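You operate a simulated robot arm through the tools that you are given. There is no shell and no other tool. Be economical: measure what you need, move in short steps, check, and stop when the job is done.

The job below is to be done with a simulated robot arm. You get a single attempt, and the scene is never put back.

JOB
Clamp the stud plate and tighten its nut to the torque it shows.
Fine: use the driver with that figure till it clicks, stand it back, then free the plate into the green tray. Set down upright: stud plate.
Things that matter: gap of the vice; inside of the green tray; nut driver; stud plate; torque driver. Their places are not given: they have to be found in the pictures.

Only the result counts: the job must be done as asked and must still hold three seconds after the hand-in. Knocking over, shifting, dropping, spilling or breaking anything else fails it.

ROBOT AND FRAMES
A 7-joint arm with a two-finger parallel gripper, fixed in place. Base frame: the origin is at the foot of the arm, x ahead of it, y to its left, z up; the work surface is at about z = 0. Readings come in m, rad, newtons and seconds.
With the tool pointing down near the work surface it reaches from about 0.22 to 0.58 m from the base axis. Its first joint turns from -1.152 to 1.152 rad. Payload 2.5 kg.
The tool frame sits at the grasp point between the pads (the TCP): z along the fingers, y along the line on which they close. The tips reach 0.023 m beyond it. Largest opening 0.094 m; finger width 0.038, thickness 0.01; the body of the gripper, 0.054 by 0.096 m, starts 0.039 m behind the TCP.
Orientation is that of the tool frame in the base frame, as a unit quaternion [w, x, y, z]. With the fingers straight down and closing along the base's y, the tool's x points along the base's -x, its y along +y and its z along -z.

CONTROLS
- The arm moves only by the tool play_rows. Its argument "steps" is a list that holds one entry, the list of rows, each a list of 6 numbers: the shift along the base's x, y, z in m, then the turn, a rotation vector about the base's x, y, z in rad. In form: [[[tx, ty, tz, ax, ay, az], ...]]. A call has 1 to 12 rows; each row shifts and turns the commanded pose from where the row before left it. "gripper" is the gripper command, from -1 (fully open) to 1 (shut), values between in proportion, set as the call begins (left out, the last holds). Rows are played at 5 a second. More than 0.05 m and 0.15 rad between two rows, or a gripper value outside its range, and nothing of the call is played. Where a pose cannot be reached the arm comes as near as it can. A force on the tool above 40 N (or 10 N above the force at the start of the call, whichever is more), or a blocked arm, ends the call early, and 0.2 s more pass. Each finger travels about 0.108 m/s and halts on what it meets, pressing with about 39 N; the grip force reading is that of the motor and also rises with nothing between the fingers. The clock runs only during rows and for 0.2 s after the last one: add rows that do not move to give the fingers time. It gives the time, the measured TCP pose, the force on the tool (base axes), the opening and the grip force at its end, in the units of the frame above (readings bear some noise), with the torque about the TCP (base axes, N m) and any sound that the robot's microphone picked up, and new pictures: "show" is both (left out), scene, wrist or none.
- Cameras (640 x 400 px; columns grow to the right, rows downward): "scene" is fixed at [0.126, -0.4123, 0.5499]; the picture's right is [0.78, -0.63, 0.00], its down [-0.33, -0.41, -0.85] and it looks along [0.53, 0.66, -0.53] (base axes); focal length 309 px, centre (320, 200). "wrist" rides on the gripper at [0.086, 0.016, -0.074] in the tool frame; the picture's right is [-0.18, 0.98, 0.00], its down [-0.58, -0.11, -0.81] and it looks along [-0.79, -0.15, 0.59] (tool axes); focal length 243 px, centre (320, 200).
- probe_pixels(camera, pixels): there is no depth. For up to 12 entries [column, row, z] of the newest picture of that camera ("zoom" is the newest enlarged one), the place [x, y] in the base frame at which the ray of that pixel passes the height z, good to about 0.003 m. It takes no simulated time.
- enlarge(camera, box): a new picture of the part [left, top, right, bottom] of that camera's present view, enlarged. It takes no simulated time.
- sign_off(): hands the job in; it is judged then, once.

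Go step by step. Measure first, check grasps and placings, and put right what went wrong. The budget is 80 turns and 200 pictures, counting those below and the enlarged ones. Unless the task says otherwise, let go and move clear before handing in.

The tools are called after "Call:" by a JSON object that holds its "method" and its "body". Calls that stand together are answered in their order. play_rows: Moves the arm, as the interface text tells. Its arguments: {"type":"object","properties":{"steps":{"type":"array"},"gripper":{"type":"number"},"show":{"type":"string","enum":["both","scene","wrist","none"]}},"required":["steps"]} The other tools are called the same way: probe_pixels (camera, pixels) gives the place at which the rays of pixels pass given heights; enlarge (camera, box) takes an enlarged picture of a part of a camera's view; sign_off () hands the job in.

At the start:

```text
time: 0.0
tcp_pos: [0.4191, 0.1435, 0.3675]
tool_rot: [0.0, 0.0, 1.0, 0.0]
ft_force: [0.9, 0.4, 0.0]
torque: [-0.04, 0.0, 0.05]
grip_width: 0.0939
grip_force: 0.1
```

scene: 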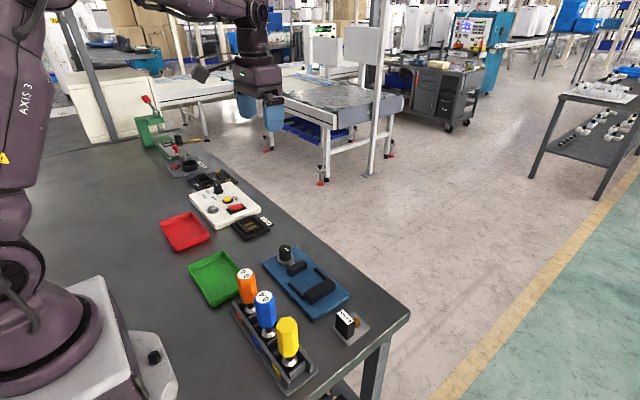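
wrist: 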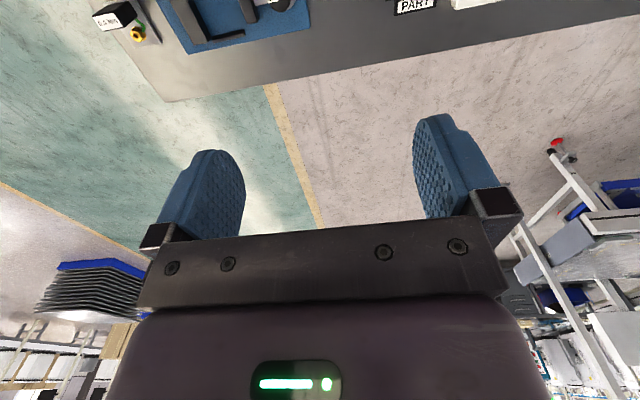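

The scene shows a rack of three drivers (orange, blue, yellow near 250-290,270-340), a blue vice fixture (305,282), a plate labelled at (347,323), trays in red and green. I'll enlarge these.

Call:
{"method": "enlarge", "body": {"camera": "scene", "box": [220, 230, 400, 390]}}

Call:
{"method": "enlarge", "body": {"camera": "scene", "box": [130, 90, 290, 250]}}

Call:
{"method": "enlarge", "body": {"camera": "wrist", "box": [80, 0, 320, 80]}}

```text
2.50 times, centred on (310, 310) of scene
```

zoom: 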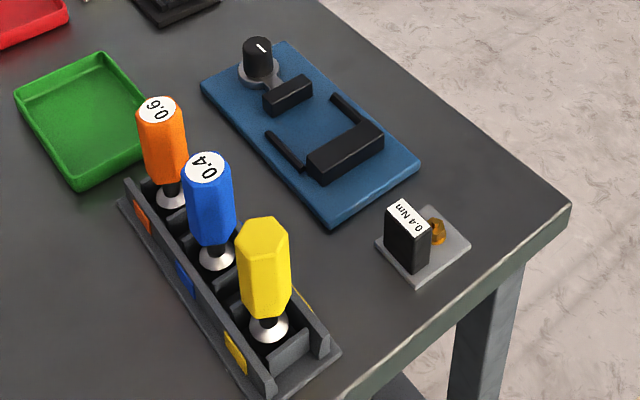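

```text
2.50 times, centred on (210, 170) of scene
```

zoom: 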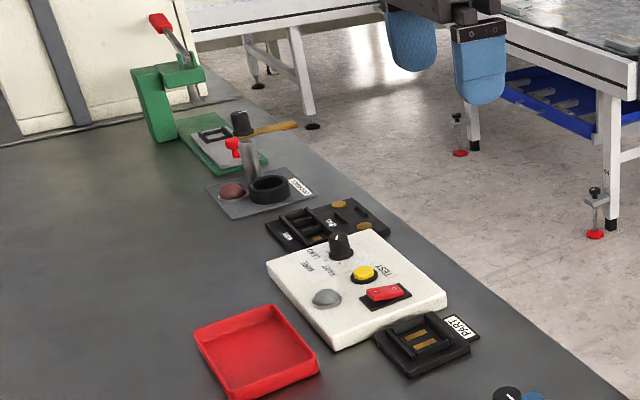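

```text
2.67 times, centred on (200, 40) of wrist
```

zoom: 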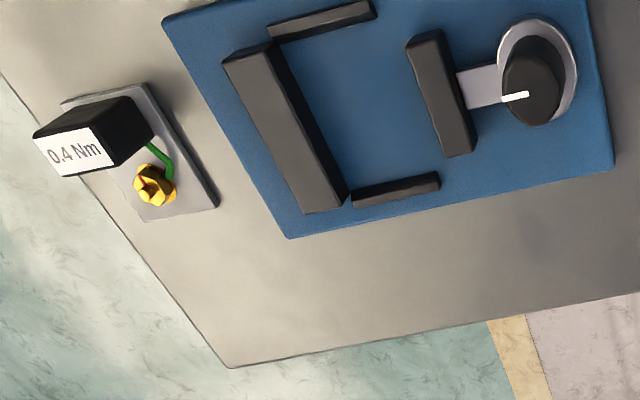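

The plate shows 0.4 Nm, and the blue driver is marked 0.4 (yellow's top is not readable yet). I'll locate the main things.

Call:
{"method": "probe_pixels", "body": {"camera": "scene", "pixels": [[332, 327, 0.003], [347, 344, 0.003], [370, 327, 0.003], [355, 312, 0.003], [262, 264, 0.01], [294, 247, 0.01], [350, 296, 0.01], [315, 320, 0.01], [188, 268, 0.015], [223, 251, 0.015], [214, 305, 0.015], [285, 248, 0.05]]}}

Call:
{"method": "probe_pixels", "body": {"camera": "scene", "pixels": [[251, 310, 0.03], [269, 333, 0.03], [289, 361, 0.03], [232, 308, 0.0], [285, 393, 0.0], [318, 370, 0.0], [290, 329, 0.02], [245, 272, 0.12], [265, 297, 0.12], [287, 321, 0.12], [357, 323, 0.015], [336, 315, 0.04]]}}

```text
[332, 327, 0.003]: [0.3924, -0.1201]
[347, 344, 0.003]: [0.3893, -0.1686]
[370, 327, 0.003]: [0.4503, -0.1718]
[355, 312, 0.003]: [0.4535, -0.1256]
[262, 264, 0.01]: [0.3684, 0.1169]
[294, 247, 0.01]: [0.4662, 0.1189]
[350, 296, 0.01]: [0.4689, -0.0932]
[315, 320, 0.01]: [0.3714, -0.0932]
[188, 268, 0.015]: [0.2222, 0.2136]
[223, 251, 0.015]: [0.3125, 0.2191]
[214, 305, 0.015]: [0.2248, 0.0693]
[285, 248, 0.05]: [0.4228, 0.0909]
```

```text
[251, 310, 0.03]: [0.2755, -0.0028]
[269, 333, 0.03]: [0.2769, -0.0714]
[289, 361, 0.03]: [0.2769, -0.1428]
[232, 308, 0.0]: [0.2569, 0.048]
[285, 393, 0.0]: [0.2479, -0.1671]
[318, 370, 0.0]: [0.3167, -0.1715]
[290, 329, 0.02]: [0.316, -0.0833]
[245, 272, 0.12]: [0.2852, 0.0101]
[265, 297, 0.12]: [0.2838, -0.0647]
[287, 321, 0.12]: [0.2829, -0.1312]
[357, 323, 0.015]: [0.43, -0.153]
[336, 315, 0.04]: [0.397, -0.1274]
```

Things are nearly axis-aligned: drivers in a rack along x≈0.28, vice centred near (0.42,0.01), plate near (0.42,-0.146). I'll back off for a better wrist view.

Call:
{"method": "play_rows", "body": {"steps": [[[-0.0265, -0.035, 0, 0, 0, 0], [-0.0265, -0.035, 0, 0, 0, 0], [-0.0265, -0.035, 0, 0, 0, 0], [-0.0265, -0.035, 0, 0, 0, 0], [-0.0265, -0.035, 0, 0, 0, 0], [-0.0265, -0.035, 0, 0, 0, 0], [0, 0, 0, 0, 0, 0]]], "gripper": -1}}

```text
time: 1.6
tcp_pos: [0.2613, -0.0661, 0.3665]
tool_rot: [0.0, 0.0, 1.0, 0.0]
ft_force: [-1.0, -0.5, 0.5]
torque: [-0.01, 0.02, 0.01]
grip_width: 0.094
grip_force: 0.0
```

scene: 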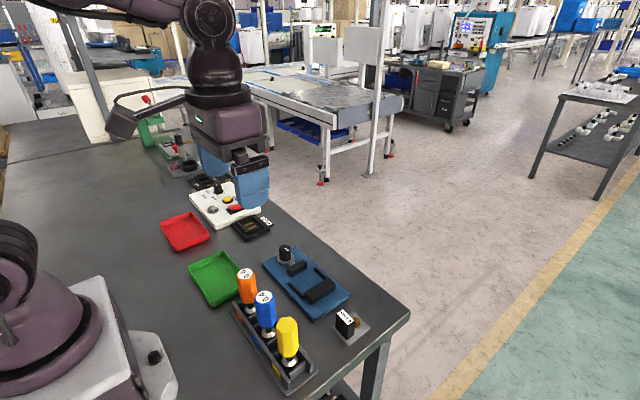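
wrist: 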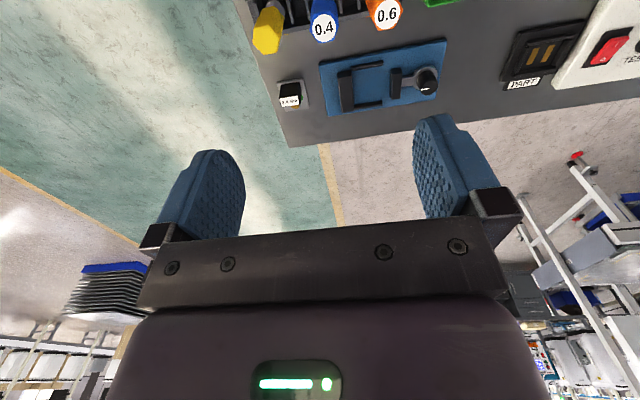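

Now drivers and vice are at the top of the wrist view; enlarging them.

Call:
{"method": "enlarge", "body": {"camera": "wrist", "box": [240, 0, 460, 130]}}

Call:
{"method": "enlarge", "body": {"camera": "wrist", "box": [260, 60, 340, 120]}}

Call:
{"method": "enlarge", "body": {"camera": "scene", "box": [325, 300, 375, 350]}}

Call:
{"method": "enlarge", "body": {"camera": "scene", "box": [255, 235, 355, 325]}}

```text
2.91 times, centred on (350, 65) of wrist
```

zoom: 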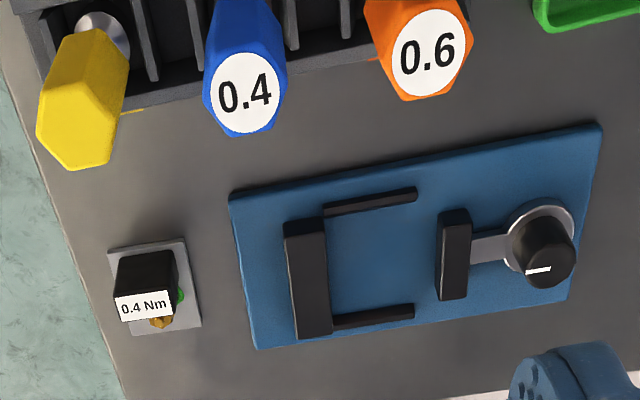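

```text
6.67 times, centred on (300, 90) of wrist
```

zoom: 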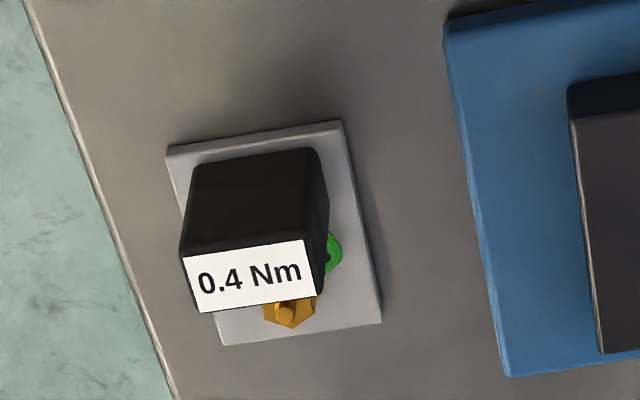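

```text
8.00 times, centred on (350, 325) of scene
```

zoom: 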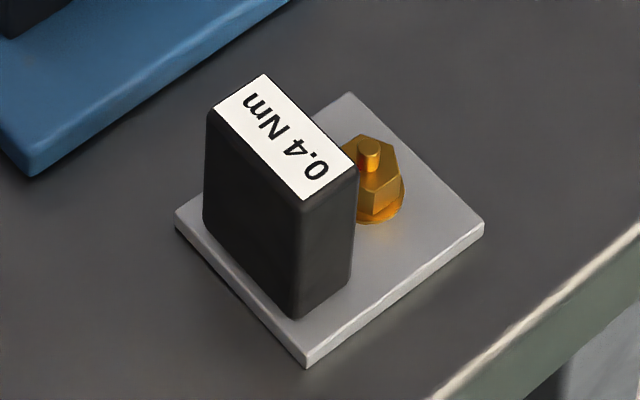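

```text
4.44 times, centred on (305, 280) of scene
```

zoom: 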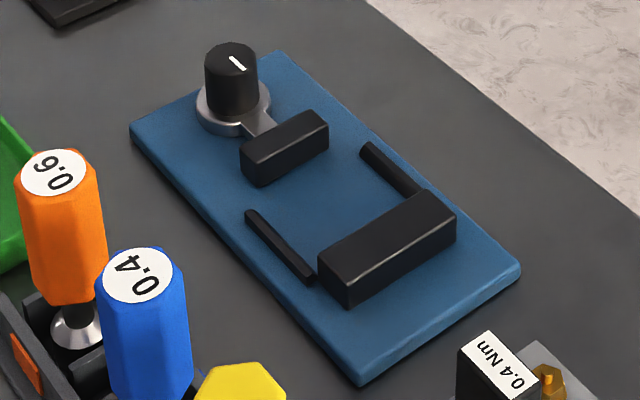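

Label reads 0.4 Nm (block toward the low-x side, nut toward +x); blue driver is 0.4. Now measuring block, nut, and vice geometry.

Call:
{"method": "probe_pixels", "body": {"camera": "scene", "pixels": [[347.1, 339.8, 0.006], [347.8, 325, 0.04], [347.8, 325, 0.045], [347.8, 325, 0.035], [335.6, 327.5, 0.006], [335.9, 313.5, 0.04], [343.1, 309.1, 0.04], [354.6, 320.6, 0.04], [356.9, 326.5, 0.006], [356, 319.2, 0.022], [356, 319.2, 0.026], [331.9, 327.2, 0.003]]}}

Call:
{"method": "probe_pixels", "body": {"camera": "zoom", "pixels": [[350, 302, 0.012], [350, 265, 0.03], [350, 265, 0.035], [457, 208, 0.03], [420, 190, 0.03], [318, 255, 0.03], [310, 283, 0.012], [247, 212, 0.02], [365, 147, 0.02], [260, 187, 0.012], [260, 155, 0.03], [240, 147, 0.03]]}}

Call:
{"method": "probe_pixels", "body": {"camera": "zoom", "pixels": [[327, 117, 0.03], [327, 150, 0.012], [232, 110, 0.02], [232, 57, 0.05], [232, 57, 0.055], [205, 57, 0.05], [259, 57, 0.05], [361, 385, 0.0], [130, 140, 0.0], [522, 283, 0.0], [361, 375, 0.01], [315, 118, 0.03]]}}

```text
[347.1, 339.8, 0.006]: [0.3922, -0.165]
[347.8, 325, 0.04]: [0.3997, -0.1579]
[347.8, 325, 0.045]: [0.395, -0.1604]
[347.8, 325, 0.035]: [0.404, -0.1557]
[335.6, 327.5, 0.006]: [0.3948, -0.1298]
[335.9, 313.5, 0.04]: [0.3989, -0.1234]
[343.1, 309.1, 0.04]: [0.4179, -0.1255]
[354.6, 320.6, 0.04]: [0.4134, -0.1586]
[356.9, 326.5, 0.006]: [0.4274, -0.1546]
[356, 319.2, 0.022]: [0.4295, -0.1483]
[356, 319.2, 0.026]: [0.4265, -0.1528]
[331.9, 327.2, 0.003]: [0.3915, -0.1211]
```

```text
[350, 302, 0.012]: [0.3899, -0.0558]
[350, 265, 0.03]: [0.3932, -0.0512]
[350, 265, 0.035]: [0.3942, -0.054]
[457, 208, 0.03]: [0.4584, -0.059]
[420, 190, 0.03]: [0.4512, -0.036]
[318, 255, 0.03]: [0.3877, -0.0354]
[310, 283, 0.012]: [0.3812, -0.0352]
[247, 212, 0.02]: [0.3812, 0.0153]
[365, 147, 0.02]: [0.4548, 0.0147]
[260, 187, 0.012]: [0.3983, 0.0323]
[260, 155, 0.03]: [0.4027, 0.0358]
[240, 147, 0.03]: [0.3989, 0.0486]
```

```text
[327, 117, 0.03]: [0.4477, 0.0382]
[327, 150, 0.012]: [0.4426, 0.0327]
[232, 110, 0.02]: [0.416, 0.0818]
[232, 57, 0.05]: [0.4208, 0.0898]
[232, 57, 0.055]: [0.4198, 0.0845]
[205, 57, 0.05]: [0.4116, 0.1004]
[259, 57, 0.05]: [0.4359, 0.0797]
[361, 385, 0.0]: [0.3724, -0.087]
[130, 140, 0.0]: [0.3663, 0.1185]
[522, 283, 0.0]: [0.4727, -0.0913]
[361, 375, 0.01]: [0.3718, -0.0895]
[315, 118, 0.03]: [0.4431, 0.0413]
```

Block spans x 0.394–0.412, y −0.161…−0.127, top ≈0.047; vice gap y −0.035…0.034 between rails. There is a green mark near the nut I want to see, so I'll go closer.

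Call:
{"method": "play_rows", "body": {"steps": [[[0.01, -0.02, -0.03, 0, 0, 0], [0.01, -0.02, -0.03, 0, 0, 0], [0.01, -0.02, -0.03, 0, 0, 0], [0.01, -0.018, -0.03, 0, 0, 0], [0, 0, 0, 0, 0, 0]]], "show": "wrist"}}

Call:
{"method": "enlarge", "body": {"camera": "wrist", "box": [230, 0, 450, 130]}}

```text
time: 2.8
tcp_pos: [0.3004, -0.1449, 0.2475]
tool_rot: [0.0, 0.001, 1.0, 0.0]
ft_force: [0.0, 0.0, -0.5]
torque: [0.0, -0.02, 0.0]
grip_width: 0.0939
grip_force: 0.0
```

wrist: 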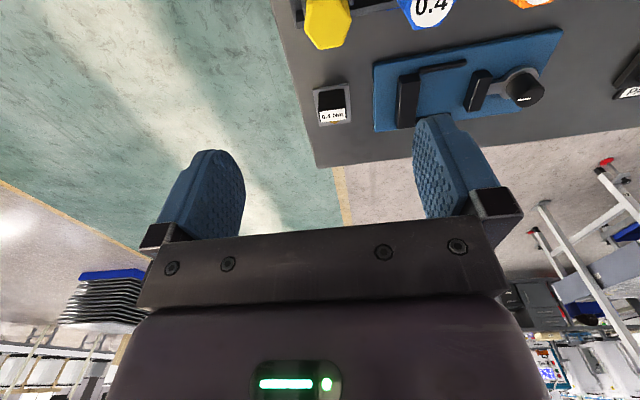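

```text
2.91 times, centred on (340, 65) of wrist
```

zoom: 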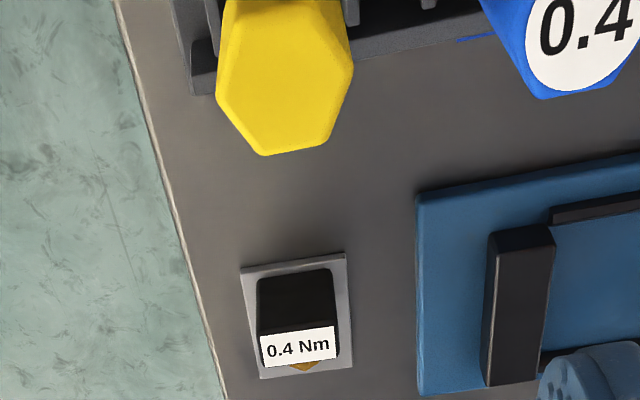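

The block hides the nut from here. I'll look from the +y side.

Call:
{"method": "play_rows", "body": {"steps": [[[0.012, 0.036, -0.01, 0, 0, 0], [0.013, 0.036, -0.01, 0, 0, 0], [0.013, 0.036, -0.01, 0, 0, 0], [0.012, 0.037, -0.01, 0, 0, 0], [0, 0, 0, 0, 0, 0]]], "show": "wrist"}}

Call:
{"method": "enlarge", "body": {"camera": "wrist", "box": [160, 90, 260, 160]}}

```text
time: 4.0
tcp_pos: [0.3514, 0.0016, 0.2071]
tool_rot: [0.0, 0.001, 1.0, -0.001]
ft_force: [0.6, 0.2, 0.0]
torque: [0.0, 0.01, 0.0]
grip_width: 0.0941
grip_force: 0.1
```

wrist: 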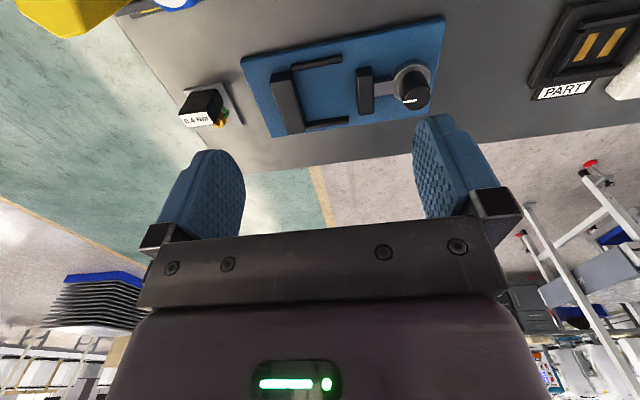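

```text
5.71 times, centred on (210, 125) of wrist
```

zoom: 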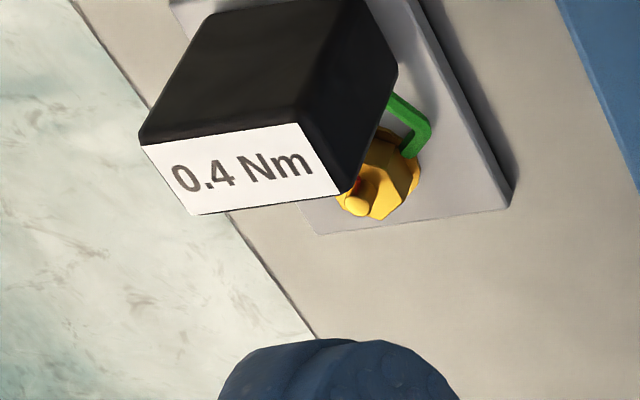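

The green piece is a short low wire from the block toward the nut, on the plate. I'll go over the block, fingers closing along y, with opening ~0.056.

Call:
{"method": "play_rows", "body": {"steps": [[[0.013, -0.036, 0, 0, 0, 0], [0.013, -0.036, 0, 0, 0, 0], [0.013, -0.036, 0, 0, 0, 0], [0.0135, -0.037, 0, 0, 0, 0], [0, 0, -0.045, 0, 0, 0], [0, 0, -0.045, 0, 0, 0], [0, 0, 0, 0, 0, 0], [0, 0, 0, 0, 0, 0]]], "gripper": -0.2}}

Call:
{"method": "enlarge", "body": {"camera": "scene", "box": [300, 250, 400, 350]}}

```text
time: 5.8
tcp_pos: [0.4032, -0.1426, 0.1178]
tool_rot: [0.0, 0.0, 1.0, -0.001]
ft_force: [0.1, 0.6, 0.7]
torque: [-0.01, -0.01, 0.0]
grip_width: 0.0565
grip_force: 0.2
```

scene: 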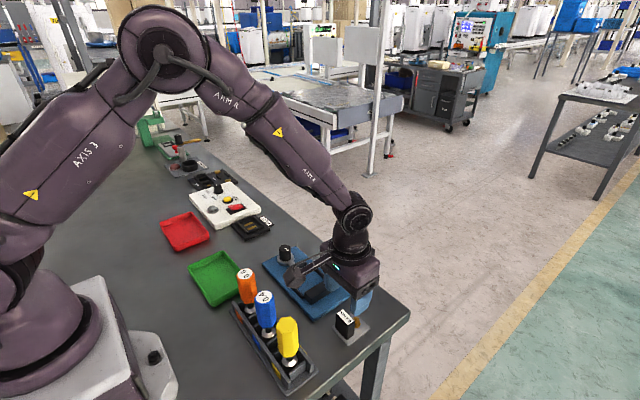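
wrist: 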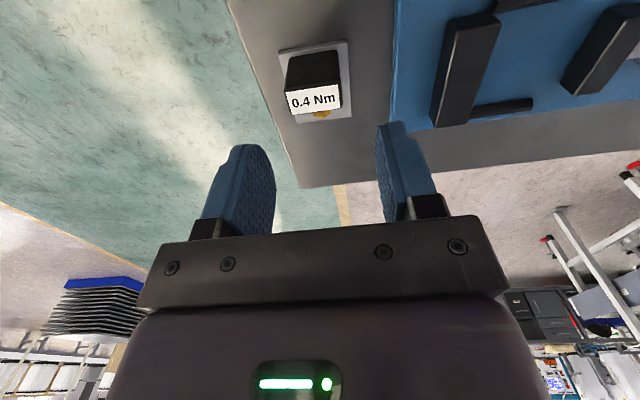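

```text
4.00 times, centred on (350, 300) of scene
```

zoom: 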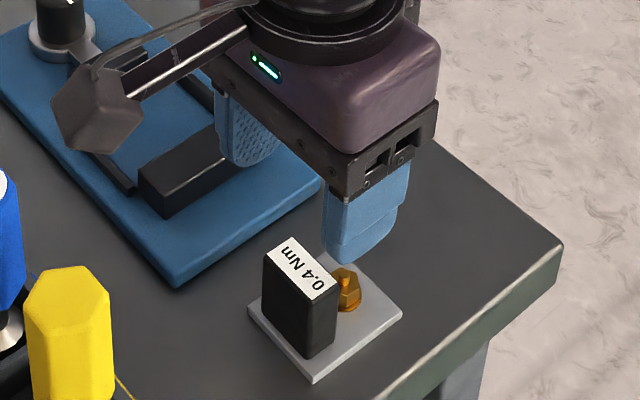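

Check block top location from the wrist view: label corners (286,95),(340,84),(343,108),(290,114).

Call:
{"method": "probe_pixels", "body": {"camera": "wrist", "pixels": [[286, 95, 0.047], [340, 84, 0.047], [343, 108, 0.047], [290, 114, 0.047], [279, 52, 0.005], [346, 40, 0.005], [350, 117, 0.005], [296, 124, 0.005], [321, 114, 0.02]]}}

```text
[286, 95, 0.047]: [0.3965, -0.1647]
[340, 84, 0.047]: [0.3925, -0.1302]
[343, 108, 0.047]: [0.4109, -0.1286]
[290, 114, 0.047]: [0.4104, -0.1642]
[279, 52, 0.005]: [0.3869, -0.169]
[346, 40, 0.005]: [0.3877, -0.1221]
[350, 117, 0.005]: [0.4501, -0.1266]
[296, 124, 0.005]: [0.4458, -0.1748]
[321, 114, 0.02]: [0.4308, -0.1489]
```

Block centre ≈(0.403,−0.146). Shift −3 mm in y and descend to tcp z≈0.047.

Call:
{"method": "play_rows", "body": {"steps": [[[0, -0.003, -0.03, 0, 0, 0], [0, 0, -0.03, 0, 0, 0], [0, 0, -0.0105, 0, 0, 0], [0, 0, 0, 0, 0, 0], [0, 0, 0, 0, 0, 0]]], "show": "scene"}}

Call:
{"method": "enlarge", "body": {"camera": "scene", "box": [300, 260, 400, 350]}}

```text
time: 7.0
tcp_pos: [0.4031, -0.1477, 0.0475]
tool_rot: [0.0, 0.0, 1.0, 0.0]
ft_force: [4.2, 0.2, 16.1]
torque: [0.16, 2.11, -0.11]
grip_width: 0.0564
grip_force: 0.0
```

scene: 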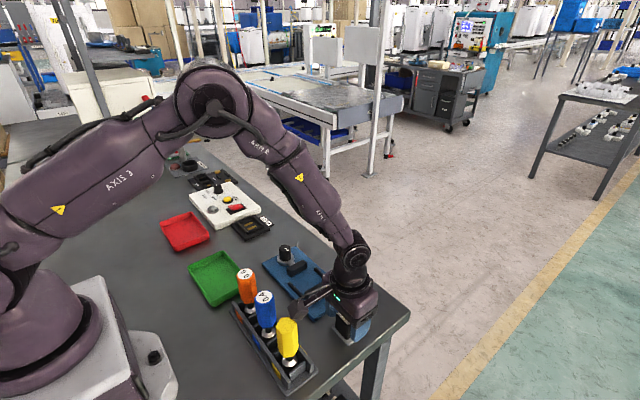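

```text
4.44 times, centred on (350, 305) of scene
```

zoom: 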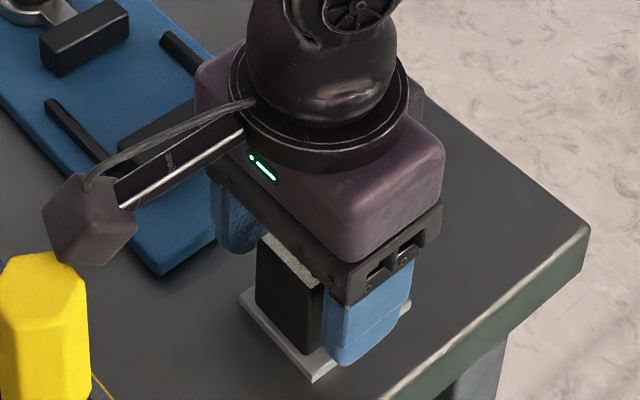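

Force 16 N up and 2.1 N·m: the wrist camera housing appears to be touching the yellow driver. I'll back straight up at once and check it.

Call:
{"method": "play_rows", "body": {"steps": [[[0, 0, 0.02, 0, 0, 0], [0, 0, 0.04, 0, 0, 0], [0, 0, 0.04, 0, 0, 0], [0, 0, 0.04, 0, 0, 0], [0, 0, 0, 0, 0, 0]]], "show": "scene"}}

Call:
{"method": "enlarge", "body": {"camera": "scene", "box": [220, 250, 380, 390]}}

```text
time: 8.2
tcp_pos: [0.403, -0.148, 0.187]
tool_rot: [0.0, 0.0, 1.0, 0.001]
ft_force: [0.4, 0.4, 0.0]
torque: [0.03, 0.03, 0.02]
grip_width: 0.0563
grip_force: 0.0
```

scene: 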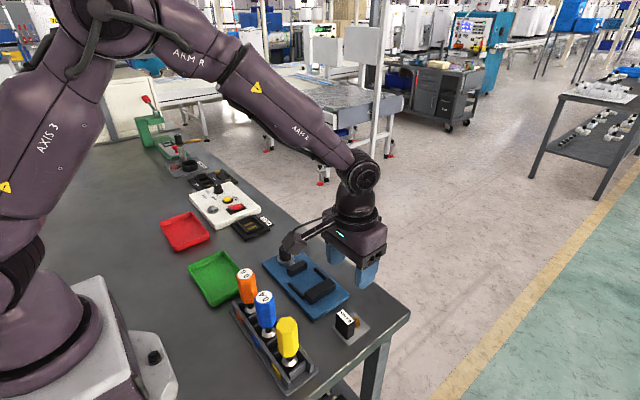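

```text
2.86 times, centred on (300, 320) of scene
```

zoom: 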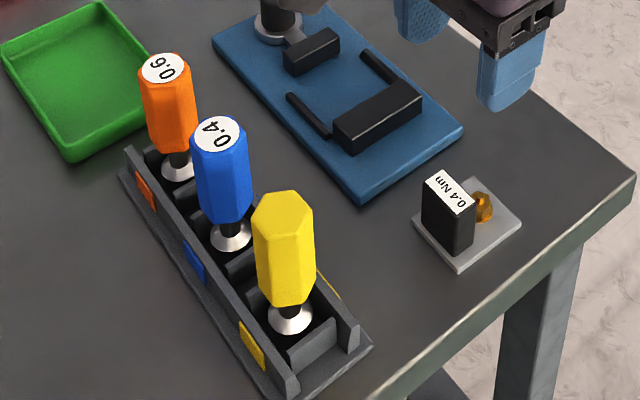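

Everything still stands where it was. I'll turn the tool 180° about z so the camera sits on the +x side, away from the drivers.

Call:
{"method": "play_rows", "body": {"steps": [[[0, 0, 0, 0, 0, 0.1496], [0, 0, 0, 0, 0, 0.1496], [0, 0, 0, 0, 0, 0.1496], [0, 0, 0, 0, 0, 0.1496], [0, 0, 0, 0, 0, 0.1496], [0, 0, 0, 0, 0, 0.1496], [0, 0, 0, 0, 0, 0.1496], [0, 0, 0, 0, 0, 0.1496], [0, 0, 0, 0, 0, 0.1496], [0, 0, 0, 0, 0, 0.1496], [0, 0, 0, 0, 0, 0.075], [0, 0, 0, 0, 0, 0]]], "show": "wrist"}}

```text
time: 10.8
tcp_pos: [0.4015, -0.1476, 0.1855]
tool_rot: [0.0, 0.708, -0.707, 0.0]
ft_force: [-0.3, 0.5, -0.1]
torque: [-0.01, 0.04, -0.03]
grip_width: 0.0563
grip_force: 0.1
```

wrist: 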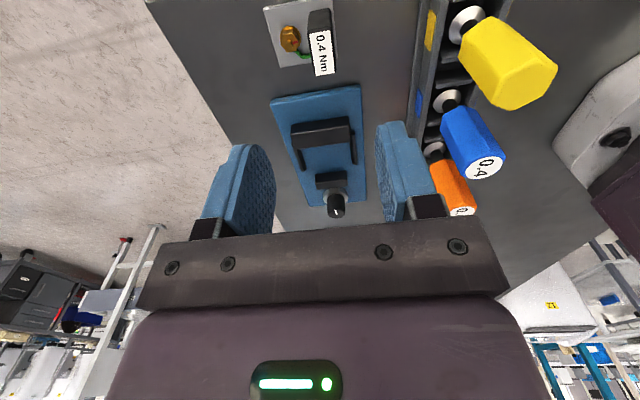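

Halfway (90°); continue the other 90°.

Call:
{"method": "play_rows", "body": {"steps": [[[0, 0, 0, 0, 0, 0.1496], [0, 0, 0, 0, 0, 0.1496], [0, 0, 0, 0, 0, 0.1496], [0, 0, 0, 0, 0, 0.1496], [0, 0, 0, 0, 0, 0.1496], [0, 0, 0, 0, 0, 0.1496], [0, 0, 0, 0, 0, 0.1496], [0, 0, 0, 0, 0, 0.1496], [0, 0, 0, 0, 0, 0.1496], [0, 0, 0, 0, 0, 0.1496], [0, 0, 0, 0, 0, 0.075], [0, 0, 0, 0, 0, 0]]]}}

```text
time: 13.4
tcp_pos: [0.4025, -0.1468, 0.1864]
tool_rot: [-0.001, 1.0, 0.001, 0.0]
ft_force: [-0.3, -0.5, -0.5]
torque: [-0.02, 0.06, -0.01]
grip_width: 0.0564
grip_force: 0.1
```

scene: 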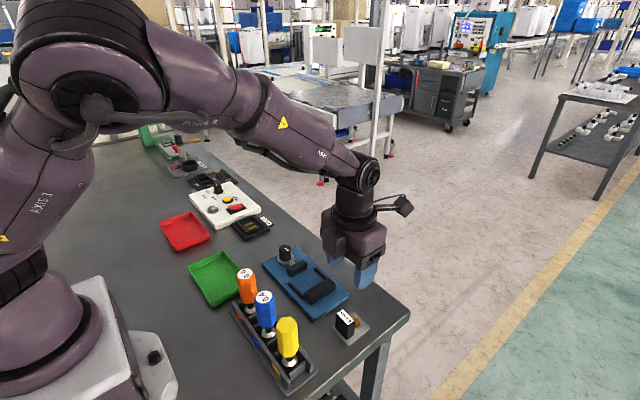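
wrist: 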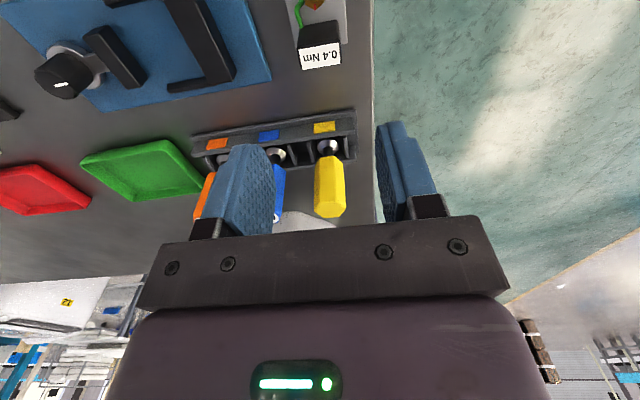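

Rotated; camera now clear of the drivers. Descend to tcp z≈0.047.

Call:
{"method": "play_rows", "body": {"steps": [[[0, 0, -0.04, 0, 0, 0], [0, 0, -0.04, 0, 0, 0], [0, 0, -0.04, 0, 0, 0], [0, 0, -0.0195, 0, 0, 0], [0, 0, 0, 0, 0, 0], [0, 0, 0, 0, 0, 0]]]}}

Call:
{"method": "enlarge", "body": {"camera": "scene", "box": [300, 260, 400, 350]}}

```text
time: 14.8
tcp_pos: [0.4021, -0.1473, 0.0472]
tool_rot: [0.001, 1.0, 0.0, 0.0]
ft_force: [0.2, 0.0, 0.2]
torque: [0.03, 0.0, -0.01]
grip_width: 0.0565
grip_force: 0.0
```

scene: 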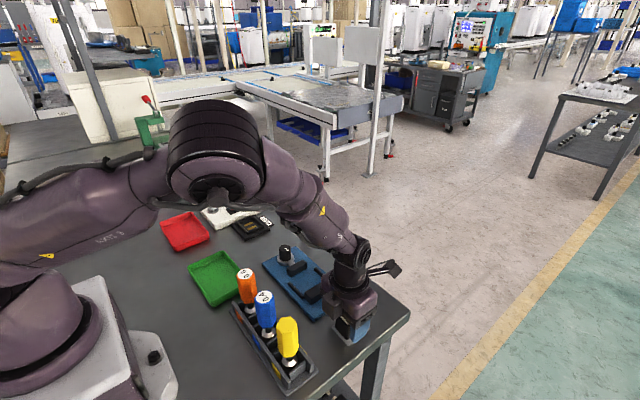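
wrist: 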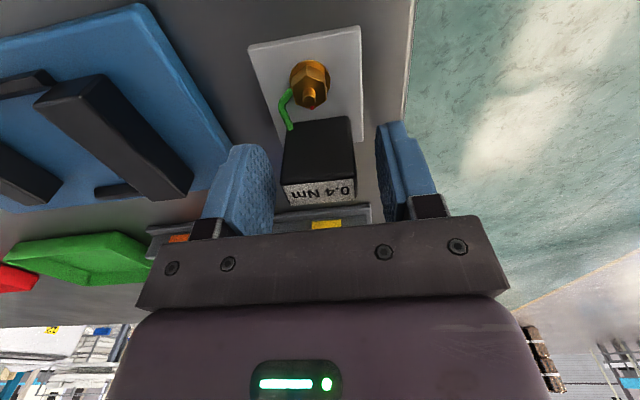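

```text
4.44 times, centred on (350, 305) of scene
```

zoom: 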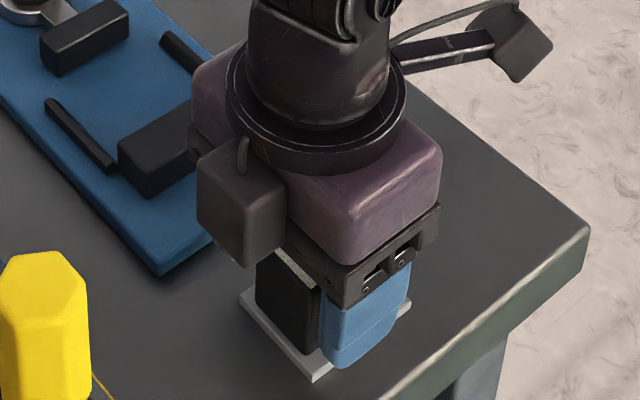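

Block sits between the fingers, no contact force. Close on it.

Call:
{"method": "play_rows", "body": {"steps": [[[0, 0, 0, 0, 0, 0], [0, 0, 0, 0, 0, 0], [0, 0, 0, 0, 0, 0], [0, 0, 0, 0, 0, 0]]], "gripper": 1, "show": "wrist"}}

Call:
{"method": "probe_pixels", "body": {"camera": "wrist", "pixels": [[248, 46, 0.004], [360, 26, 0.004], [360, 142, 0.0], [311, 85, 0.02]]}}

```text
time: 15.8
tcp_pos: [0.4019, -0.1474, 0.0477]
tool_rot: [0.0, 1.0, 0.0, 0.0]
ft_force: [-0.4, -0.4, 0.3]
torque: [0.05, -0.01, 0.01]
grip_width: 0.0357
grip_force: 39.1
```

wrist: 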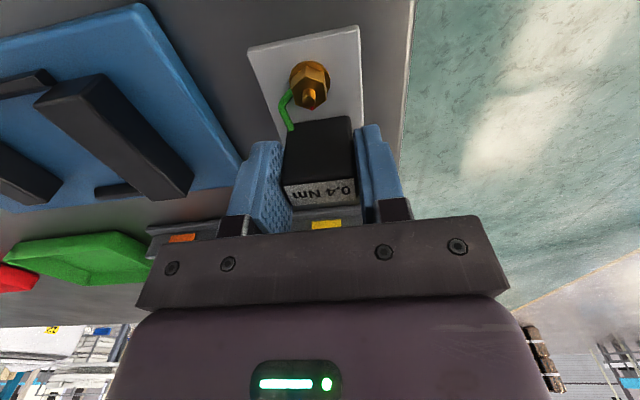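

```text
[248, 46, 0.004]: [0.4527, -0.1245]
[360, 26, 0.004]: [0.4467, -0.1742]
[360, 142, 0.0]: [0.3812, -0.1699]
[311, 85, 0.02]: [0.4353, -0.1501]
```

Gripped (0.0357 wide, 39 N). Lift and carry over the vice gap.

Call:
{"method": "play_rows", "body": {"steps": [[[0, 0, 0.02, 0, 0, 0], [0, 0, 0.03, 0, 0, 0], [0, 0, 0.03, 0, 0, 0], [0.0, 0.03, 0, 0, 0, 0], [0, 0.037, 0, 0, 0, 0], [0, 0.037, 0, 0, 0, 0], [0, 0.037, 0, 0, 0, 0], [0, 0, 0, 0, 0, 0], [0, 0, 0, 0, 0, 0]]]}}

Call:
{"method": "enlarge", "body": {"camera": "scene", "box": [250, 220, 370, 330]}}

```text
time: 17.8
tcp_pos: [0.4033, -0.007, 0.1265]
tool_rot: [0.0, 1.0, 0.0, 0.0]
ft_force: [0.0, -0.1, 0.3]
torque: [-0.01, 0.0, 0.01]
grip_width: 0.0
grip_force: 39.2
```

scene: 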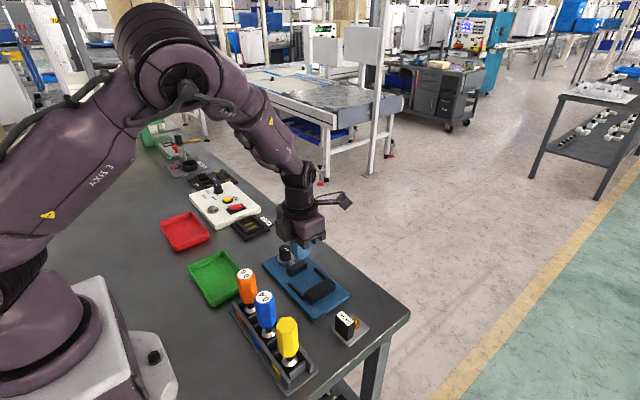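
wrist: 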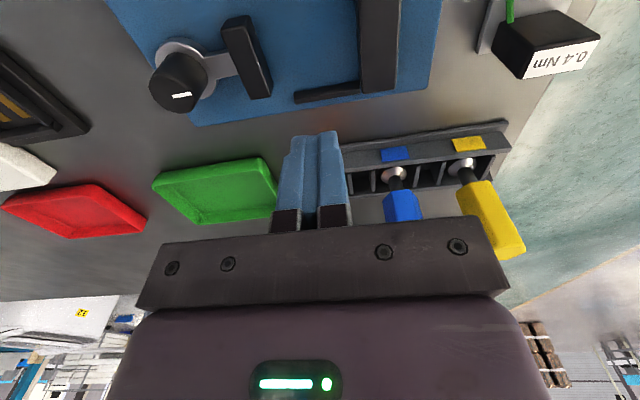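

```text
3.64 times, centred on (310, 275) of scene
```

zoom: 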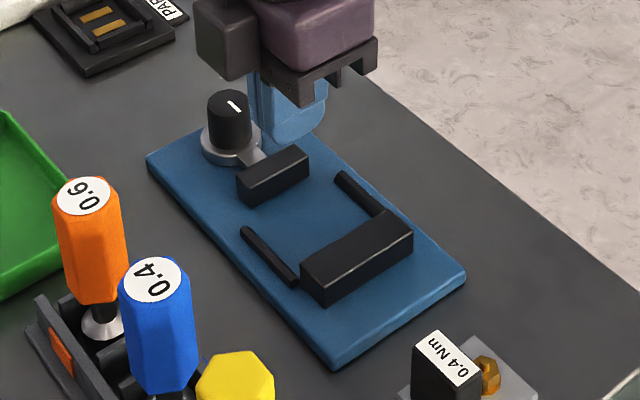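

The plate slipped out (width 0.0) and stayed near its old place, slightly shifted. I'll open, return above it, and inspect.

Call:
{"method": "play_rows", "body": {"steps": [[[0, -0.037, 0.01, 0, 0, 0], [0, -0.037, 0.01, 0, 0, 0], [0, -0.037, 0, 0, 0, 0], [0.0, -0.03, 0, 0, 0, 0], [0, 0, 0, 0, 0, 0]]], "gripper": -0.2}}

Call:
{"method": "enlarge", "body": {"camera": "scene", "box": [320, 295, 385, 350]}}

Call:
{"method": "enlarge", "body": {"camera": "wrist", "box": [220, 0, 420, 120]}}

```text
time: 19.0
tcp_pos: [0.4031, -0.1472, 0.1465]
tool_rot: [0.0, 1.0, -0.001, 0.0]
ft_force: [0.1, 1.3, 0.6]
torque: [0.03, -0.01, 0.01]
grip_width: 0.0566
grip_force: 0.1
```

scene: 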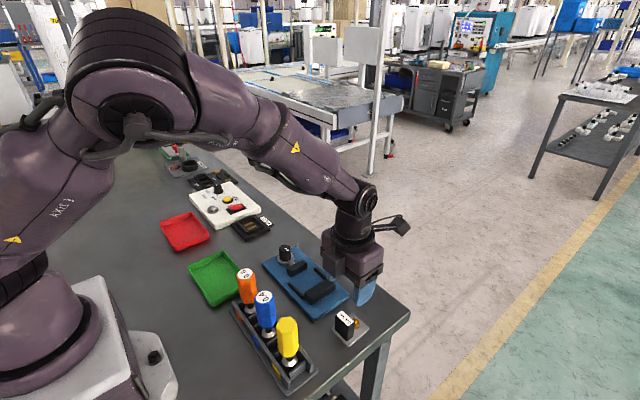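
wrist: 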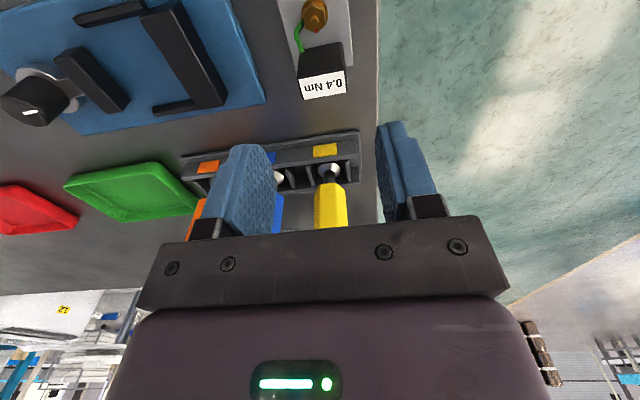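

```text
7.27 times, centred on (352, 322) of scene
```

zoom: 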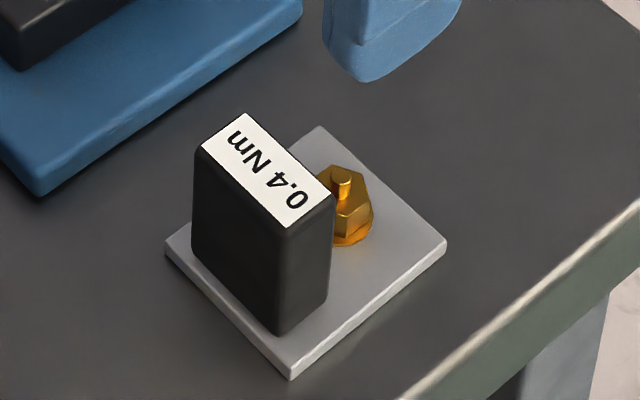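

```text
3.20 times, centred on (320, 60) of wrist
```

zoom: 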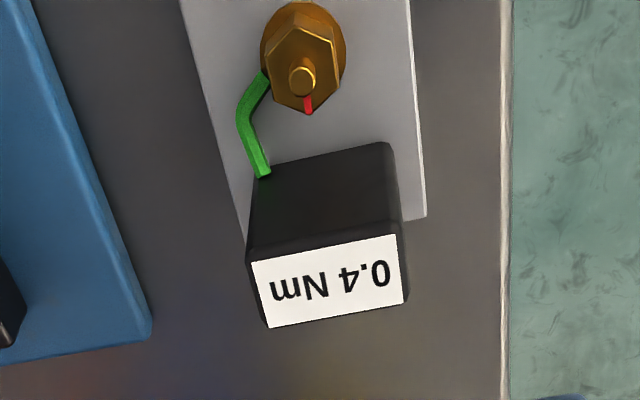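

Plate still upright but shifted. Measuring its new position.

Call:
{"method": "probe_pixels", "body": {"camera": "zoom", "pixels": [[250, 262, 0.047], [397, 234, 0.047], [407, 302, 0.047], [268, 328, 0.047], [258, 178, 0.006], [388, 143, 0.006], [427, 216, 0.004], [302, 75, 0.025], [240, 120, 0.01]]}}

Call:
{"method": "probe_pixels", "body": {"camera": "scene", "pixels": [[330.7, 328.4, 0.003], [347.8, 347.3, 0.0], [369.3, 327.7, 0.003], [351.8, 311.2, 0.006], [345.4, 339.7, 0.006], [347.6, 325, 0.047], [334.7, 314.6, 0.047], [353.8, 321, 0.047], [341.2, 309.4, 0.047]]}}

```text
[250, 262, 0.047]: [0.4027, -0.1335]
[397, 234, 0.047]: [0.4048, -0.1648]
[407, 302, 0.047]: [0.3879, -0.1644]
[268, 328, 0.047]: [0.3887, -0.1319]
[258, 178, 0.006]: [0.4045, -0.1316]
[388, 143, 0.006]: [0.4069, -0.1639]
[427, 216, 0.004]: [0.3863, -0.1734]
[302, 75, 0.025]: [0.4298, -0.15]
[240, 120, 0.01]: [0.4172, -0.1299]
```

```text
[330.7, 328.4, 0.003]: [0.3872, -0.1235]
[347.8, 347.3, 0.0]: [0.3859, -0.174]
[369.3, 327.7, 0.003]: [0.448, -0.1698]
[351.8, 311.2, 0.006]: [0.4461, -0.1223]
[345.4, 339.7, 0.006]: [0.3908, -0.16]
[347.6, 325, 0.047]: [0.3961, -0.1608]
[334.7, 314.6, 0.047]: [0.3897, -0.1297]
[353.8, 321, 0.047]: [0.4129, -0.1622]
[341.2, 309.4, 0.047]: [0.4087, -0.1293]
```

The wire lies at y≈−0.130, x>0.405, likely under one finger before. I'll grip 10 mm farther to −x and deeper, avoiding the wire, and lift slowly.

Call:
{"method": "play_rows", "body": {"steps": [[[-0.013, 0, -0.02, 0, 0, 0], [0, 0, -0.04, 0, 0, 0], [0, 0, -0.03, 0, 0, 0], [0, 0, -0.0145, 0, 0, 0], [0, 0, 0, 0, 0, 0], [0, 0, 0, 0, 0, 0]]]}}

Call:
{"method": "enlarge", "body": {"camera": "wrist", "box": [200, 40, 440, 220]}}

```text
time: 20.4
tcp_pos: [0.3881, -0.1476, 0.0437]
tool_rot: [0.0, 1.0, 0.0, 0.0]
ft_force: [0.0, -0.6, 0.4]
torque: [-0.01, -0.02, 0.03]
grip_width: 0.0564
grip_force: 0.1
```

scene: 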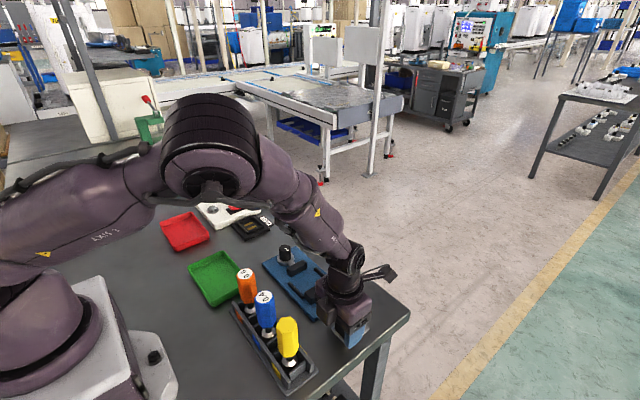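
wrist: 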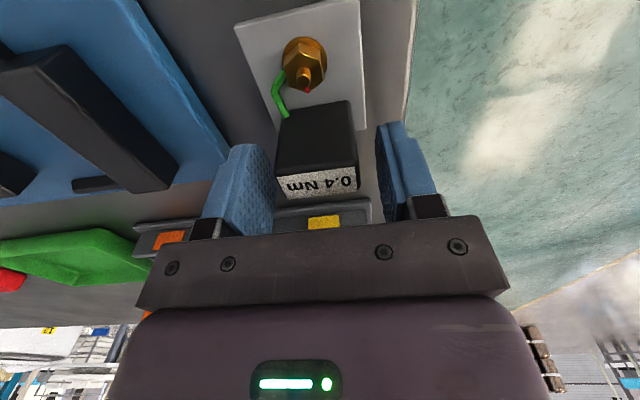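

```text
2.22 times, centred on (320, 130) of wrist
```

zoom: 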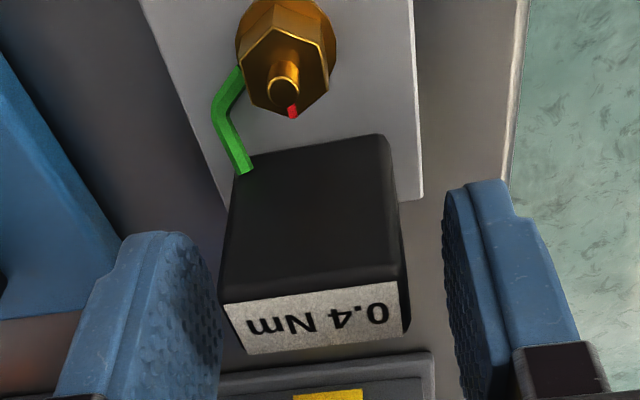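

Checking block position relative to TCP here.

Call:
{"method": "probe_pixels", "body": {"camera": "zoom", "pixels": [[222, 303, 0.047], [397, 280, 0.047], [410, 336, 0.047], [247, 355, 0.047], [385, 135, 0.006], [238, 172, 0.006], [285, 90, 0.025], [422, 198, 0.004]]}}

```text
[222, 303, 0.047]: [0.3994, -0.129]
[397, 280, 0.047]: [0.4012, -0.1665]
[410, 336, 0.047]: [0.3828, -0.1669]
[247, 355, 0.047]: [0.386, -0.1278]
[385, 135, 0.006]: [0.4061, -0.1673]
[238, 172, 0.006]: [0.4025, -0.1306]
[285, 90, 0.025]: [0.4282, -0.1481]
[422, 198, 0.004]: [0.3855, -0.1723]
```

Block ≈x 0.386–0.404, y −0.166…−0.13; TCP covers it. Lower 4 mm, close, and lift a little slowly.

Call:
{"method": "play_rows", "body": {"steps": [[[0, 0, -0.004, 0, 0, 0], [0, 0, 0, 0, 0, 0], [0, 0, 0, 0, 0, 0]]], "show": "none"}}

Call:
{"method": "play_rows", "body": {"steps": [[[0, 0, 0, 0, 0, 0], [0, 0, 0, 0, 0, 0], [0, 0, 0, 0, 0, 0], [0, 0, 0.004, 0, 0, 0], [0, 0, 0.006, 0, 0, 0], [0, 0, 0.01, 0, 0, 0], [0, 0, 0, 0, 0, 0]]], "gripper": 1}}

Call:
{"method": "enlarge", "body": {"camera": "scene", "box": [300, 260, 400, 350]}}

```text
time: 21.2
tcp_pos: [0.3901, -0.1472, 0.0384]
tool_rot: [0.0, 1.0, 0.0, -0.001]
ft_force: [-0.1, -0.2, 0.0]
torque: [-0.02, -0.02, 0.01]
grip_width: 0.0562
grip_force: 0.1
```

```text
time: 22.8
tcp_pos: [0.3893, -0.1468, 0.0597]
tool_rot: [0.0, 1.0, 0.0, 0.0]
ft_force: [0.2, 0.3, -2.9]
torque: [-0.03, 0.0, 0.0]
grip_width: 0.0356
grip_force: 38.6
```

scene: 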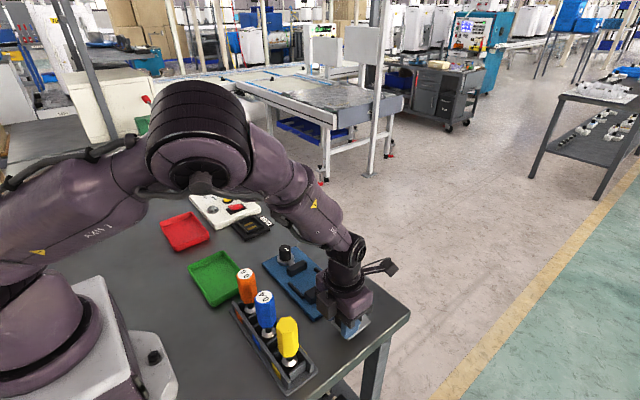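
wrist: 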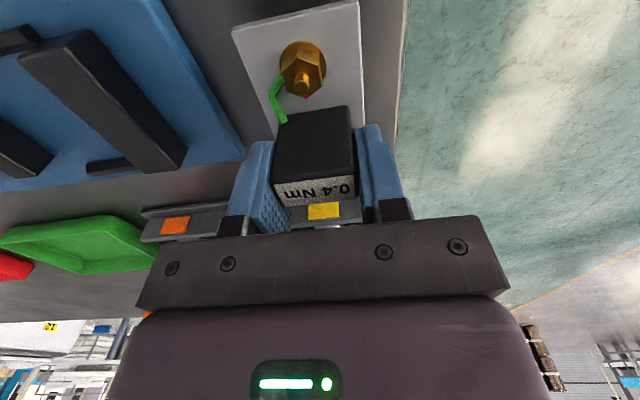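

```text
4.44 times, centred on (350, 305) of scene
```

zoom: 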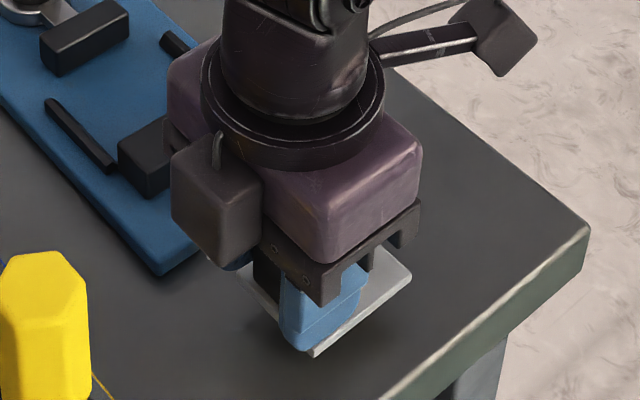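

Lifted with weight showing (−2.9 N). Continue slowly up and over to the vice.

Call:
{"method": "play_rows", "body": {"steps": [[[0, 0, 0.015, 0, 0, 0], [0, 0, 0.015, 0, 0, 0], [0, 0, 0.015, 0, 0, 0], [0.001, 0.015, 0, 0, 0, 0], [0.001, 0.02, 0, 0, 0, 0], [0.001, 0.02, 0, 0, 0, 0], [0.001, 0.02, 0, 0, 0, 0], [0, 0.02, 0, 0, 0, 0], [0, 0.02, 0, 0, 0, 0], [0, 0.015, 0, 0, 0, 0], [0, 0.011, 0, 0, 0, 0], [0, 0, 0, 0, 0, 0]]]}}

Call:
{"method": "enlarge", "body": {"camera": "scene", "box": [250, 220, 370, 330]}}

Call:
{"method": "enlarge", "body": {"camera": "wrist", "box": [130, 0, 450, 220]}}

```text
time: 25.4
tcp_pos: [0.3927, -0.0057, 0.1036]
tool_rot: [0.001, 1.0, 0.0, 0.001]
ft_force: [0.5, -0.2, -0.9]
torque: [-0.02, 0.04, 0.01]
grip_width: 0.0358
grip_force: 38.9
```

scene: 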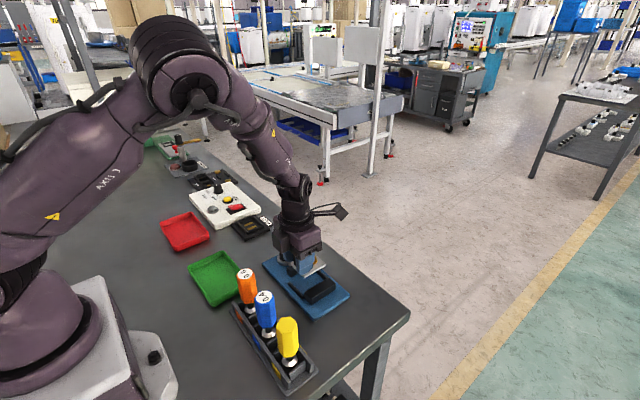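
wrist: 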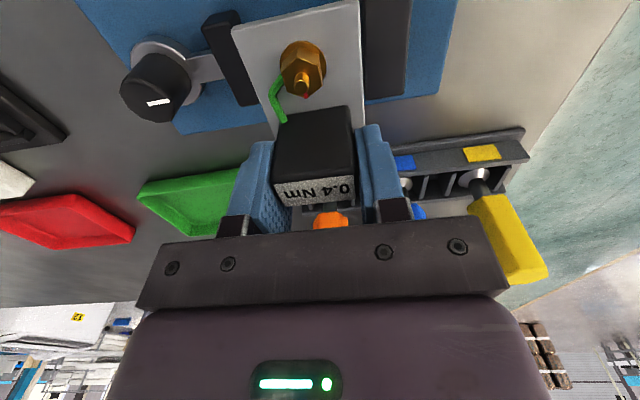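

```text
3.64 times, centred on (310, 275) of scene
```

zoom: 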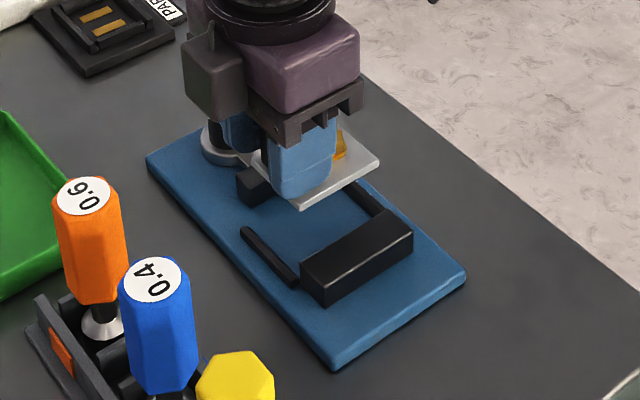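

```text
1.82 times, centred on (290, 110) of wrist
```

zoom: 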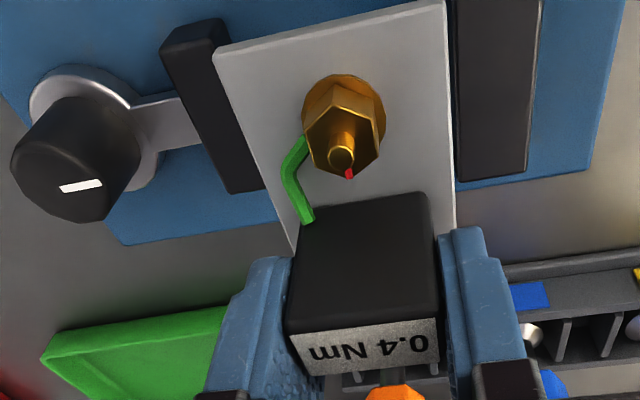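

Held firmly. Measure the plate versus the jaws from this view.

Call:
{"method": "probe_pixels", "body": {"camera": "zoom", "pixels": [[213, 52, 0.07], [445, 0, 0.07], [455, 226, 0.07], [292, 250, 0.07], [458, 178, 0.033], [528, 170, 0.033], [232, 190, 0.033], [265, 185, 0.033], [125, 245, 0.01], [590, 175, 0.01], [342, 110, 0.09]]}}

Call:
{"method": "probe_pixels", "body": {"camera": "wrist", "pixels": [[158, 102, 0.055], [145, 88, 0.055], [175, 90, 0.055]]}}

Call:
{"method": "enlarge", "body": {"camera": "scene", "box": [280, 240, 360, 310]}}

```text
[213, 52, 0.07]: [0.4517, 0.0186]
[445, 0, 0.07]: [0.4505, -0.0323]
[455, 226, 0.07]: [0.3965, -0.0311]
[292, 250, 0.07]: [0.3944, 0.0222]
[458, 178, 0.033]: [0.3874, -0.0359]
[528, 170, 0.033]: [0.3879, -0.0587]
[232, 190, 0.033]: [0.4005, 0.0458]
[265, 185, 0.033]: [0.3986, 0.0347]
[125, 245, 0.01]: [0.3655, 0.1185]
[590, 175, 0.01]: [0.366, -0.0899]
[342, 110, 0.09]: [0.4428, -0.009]
```

```text
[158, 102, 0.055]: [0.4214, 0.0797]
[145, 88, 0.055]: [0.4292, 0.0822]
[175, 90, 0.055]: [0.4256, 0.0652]
```

```text
5.71 times, centred on (320, 275) of scene
```

zoom: 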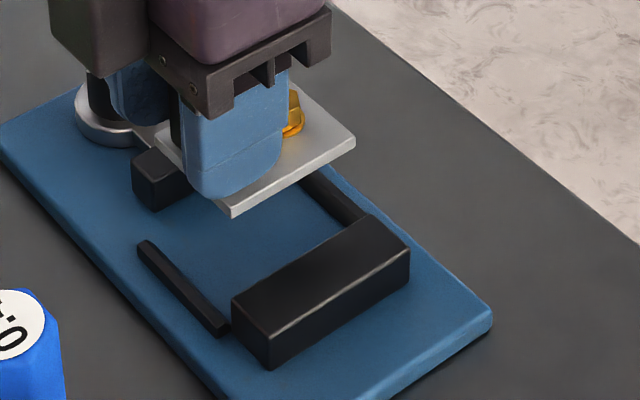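

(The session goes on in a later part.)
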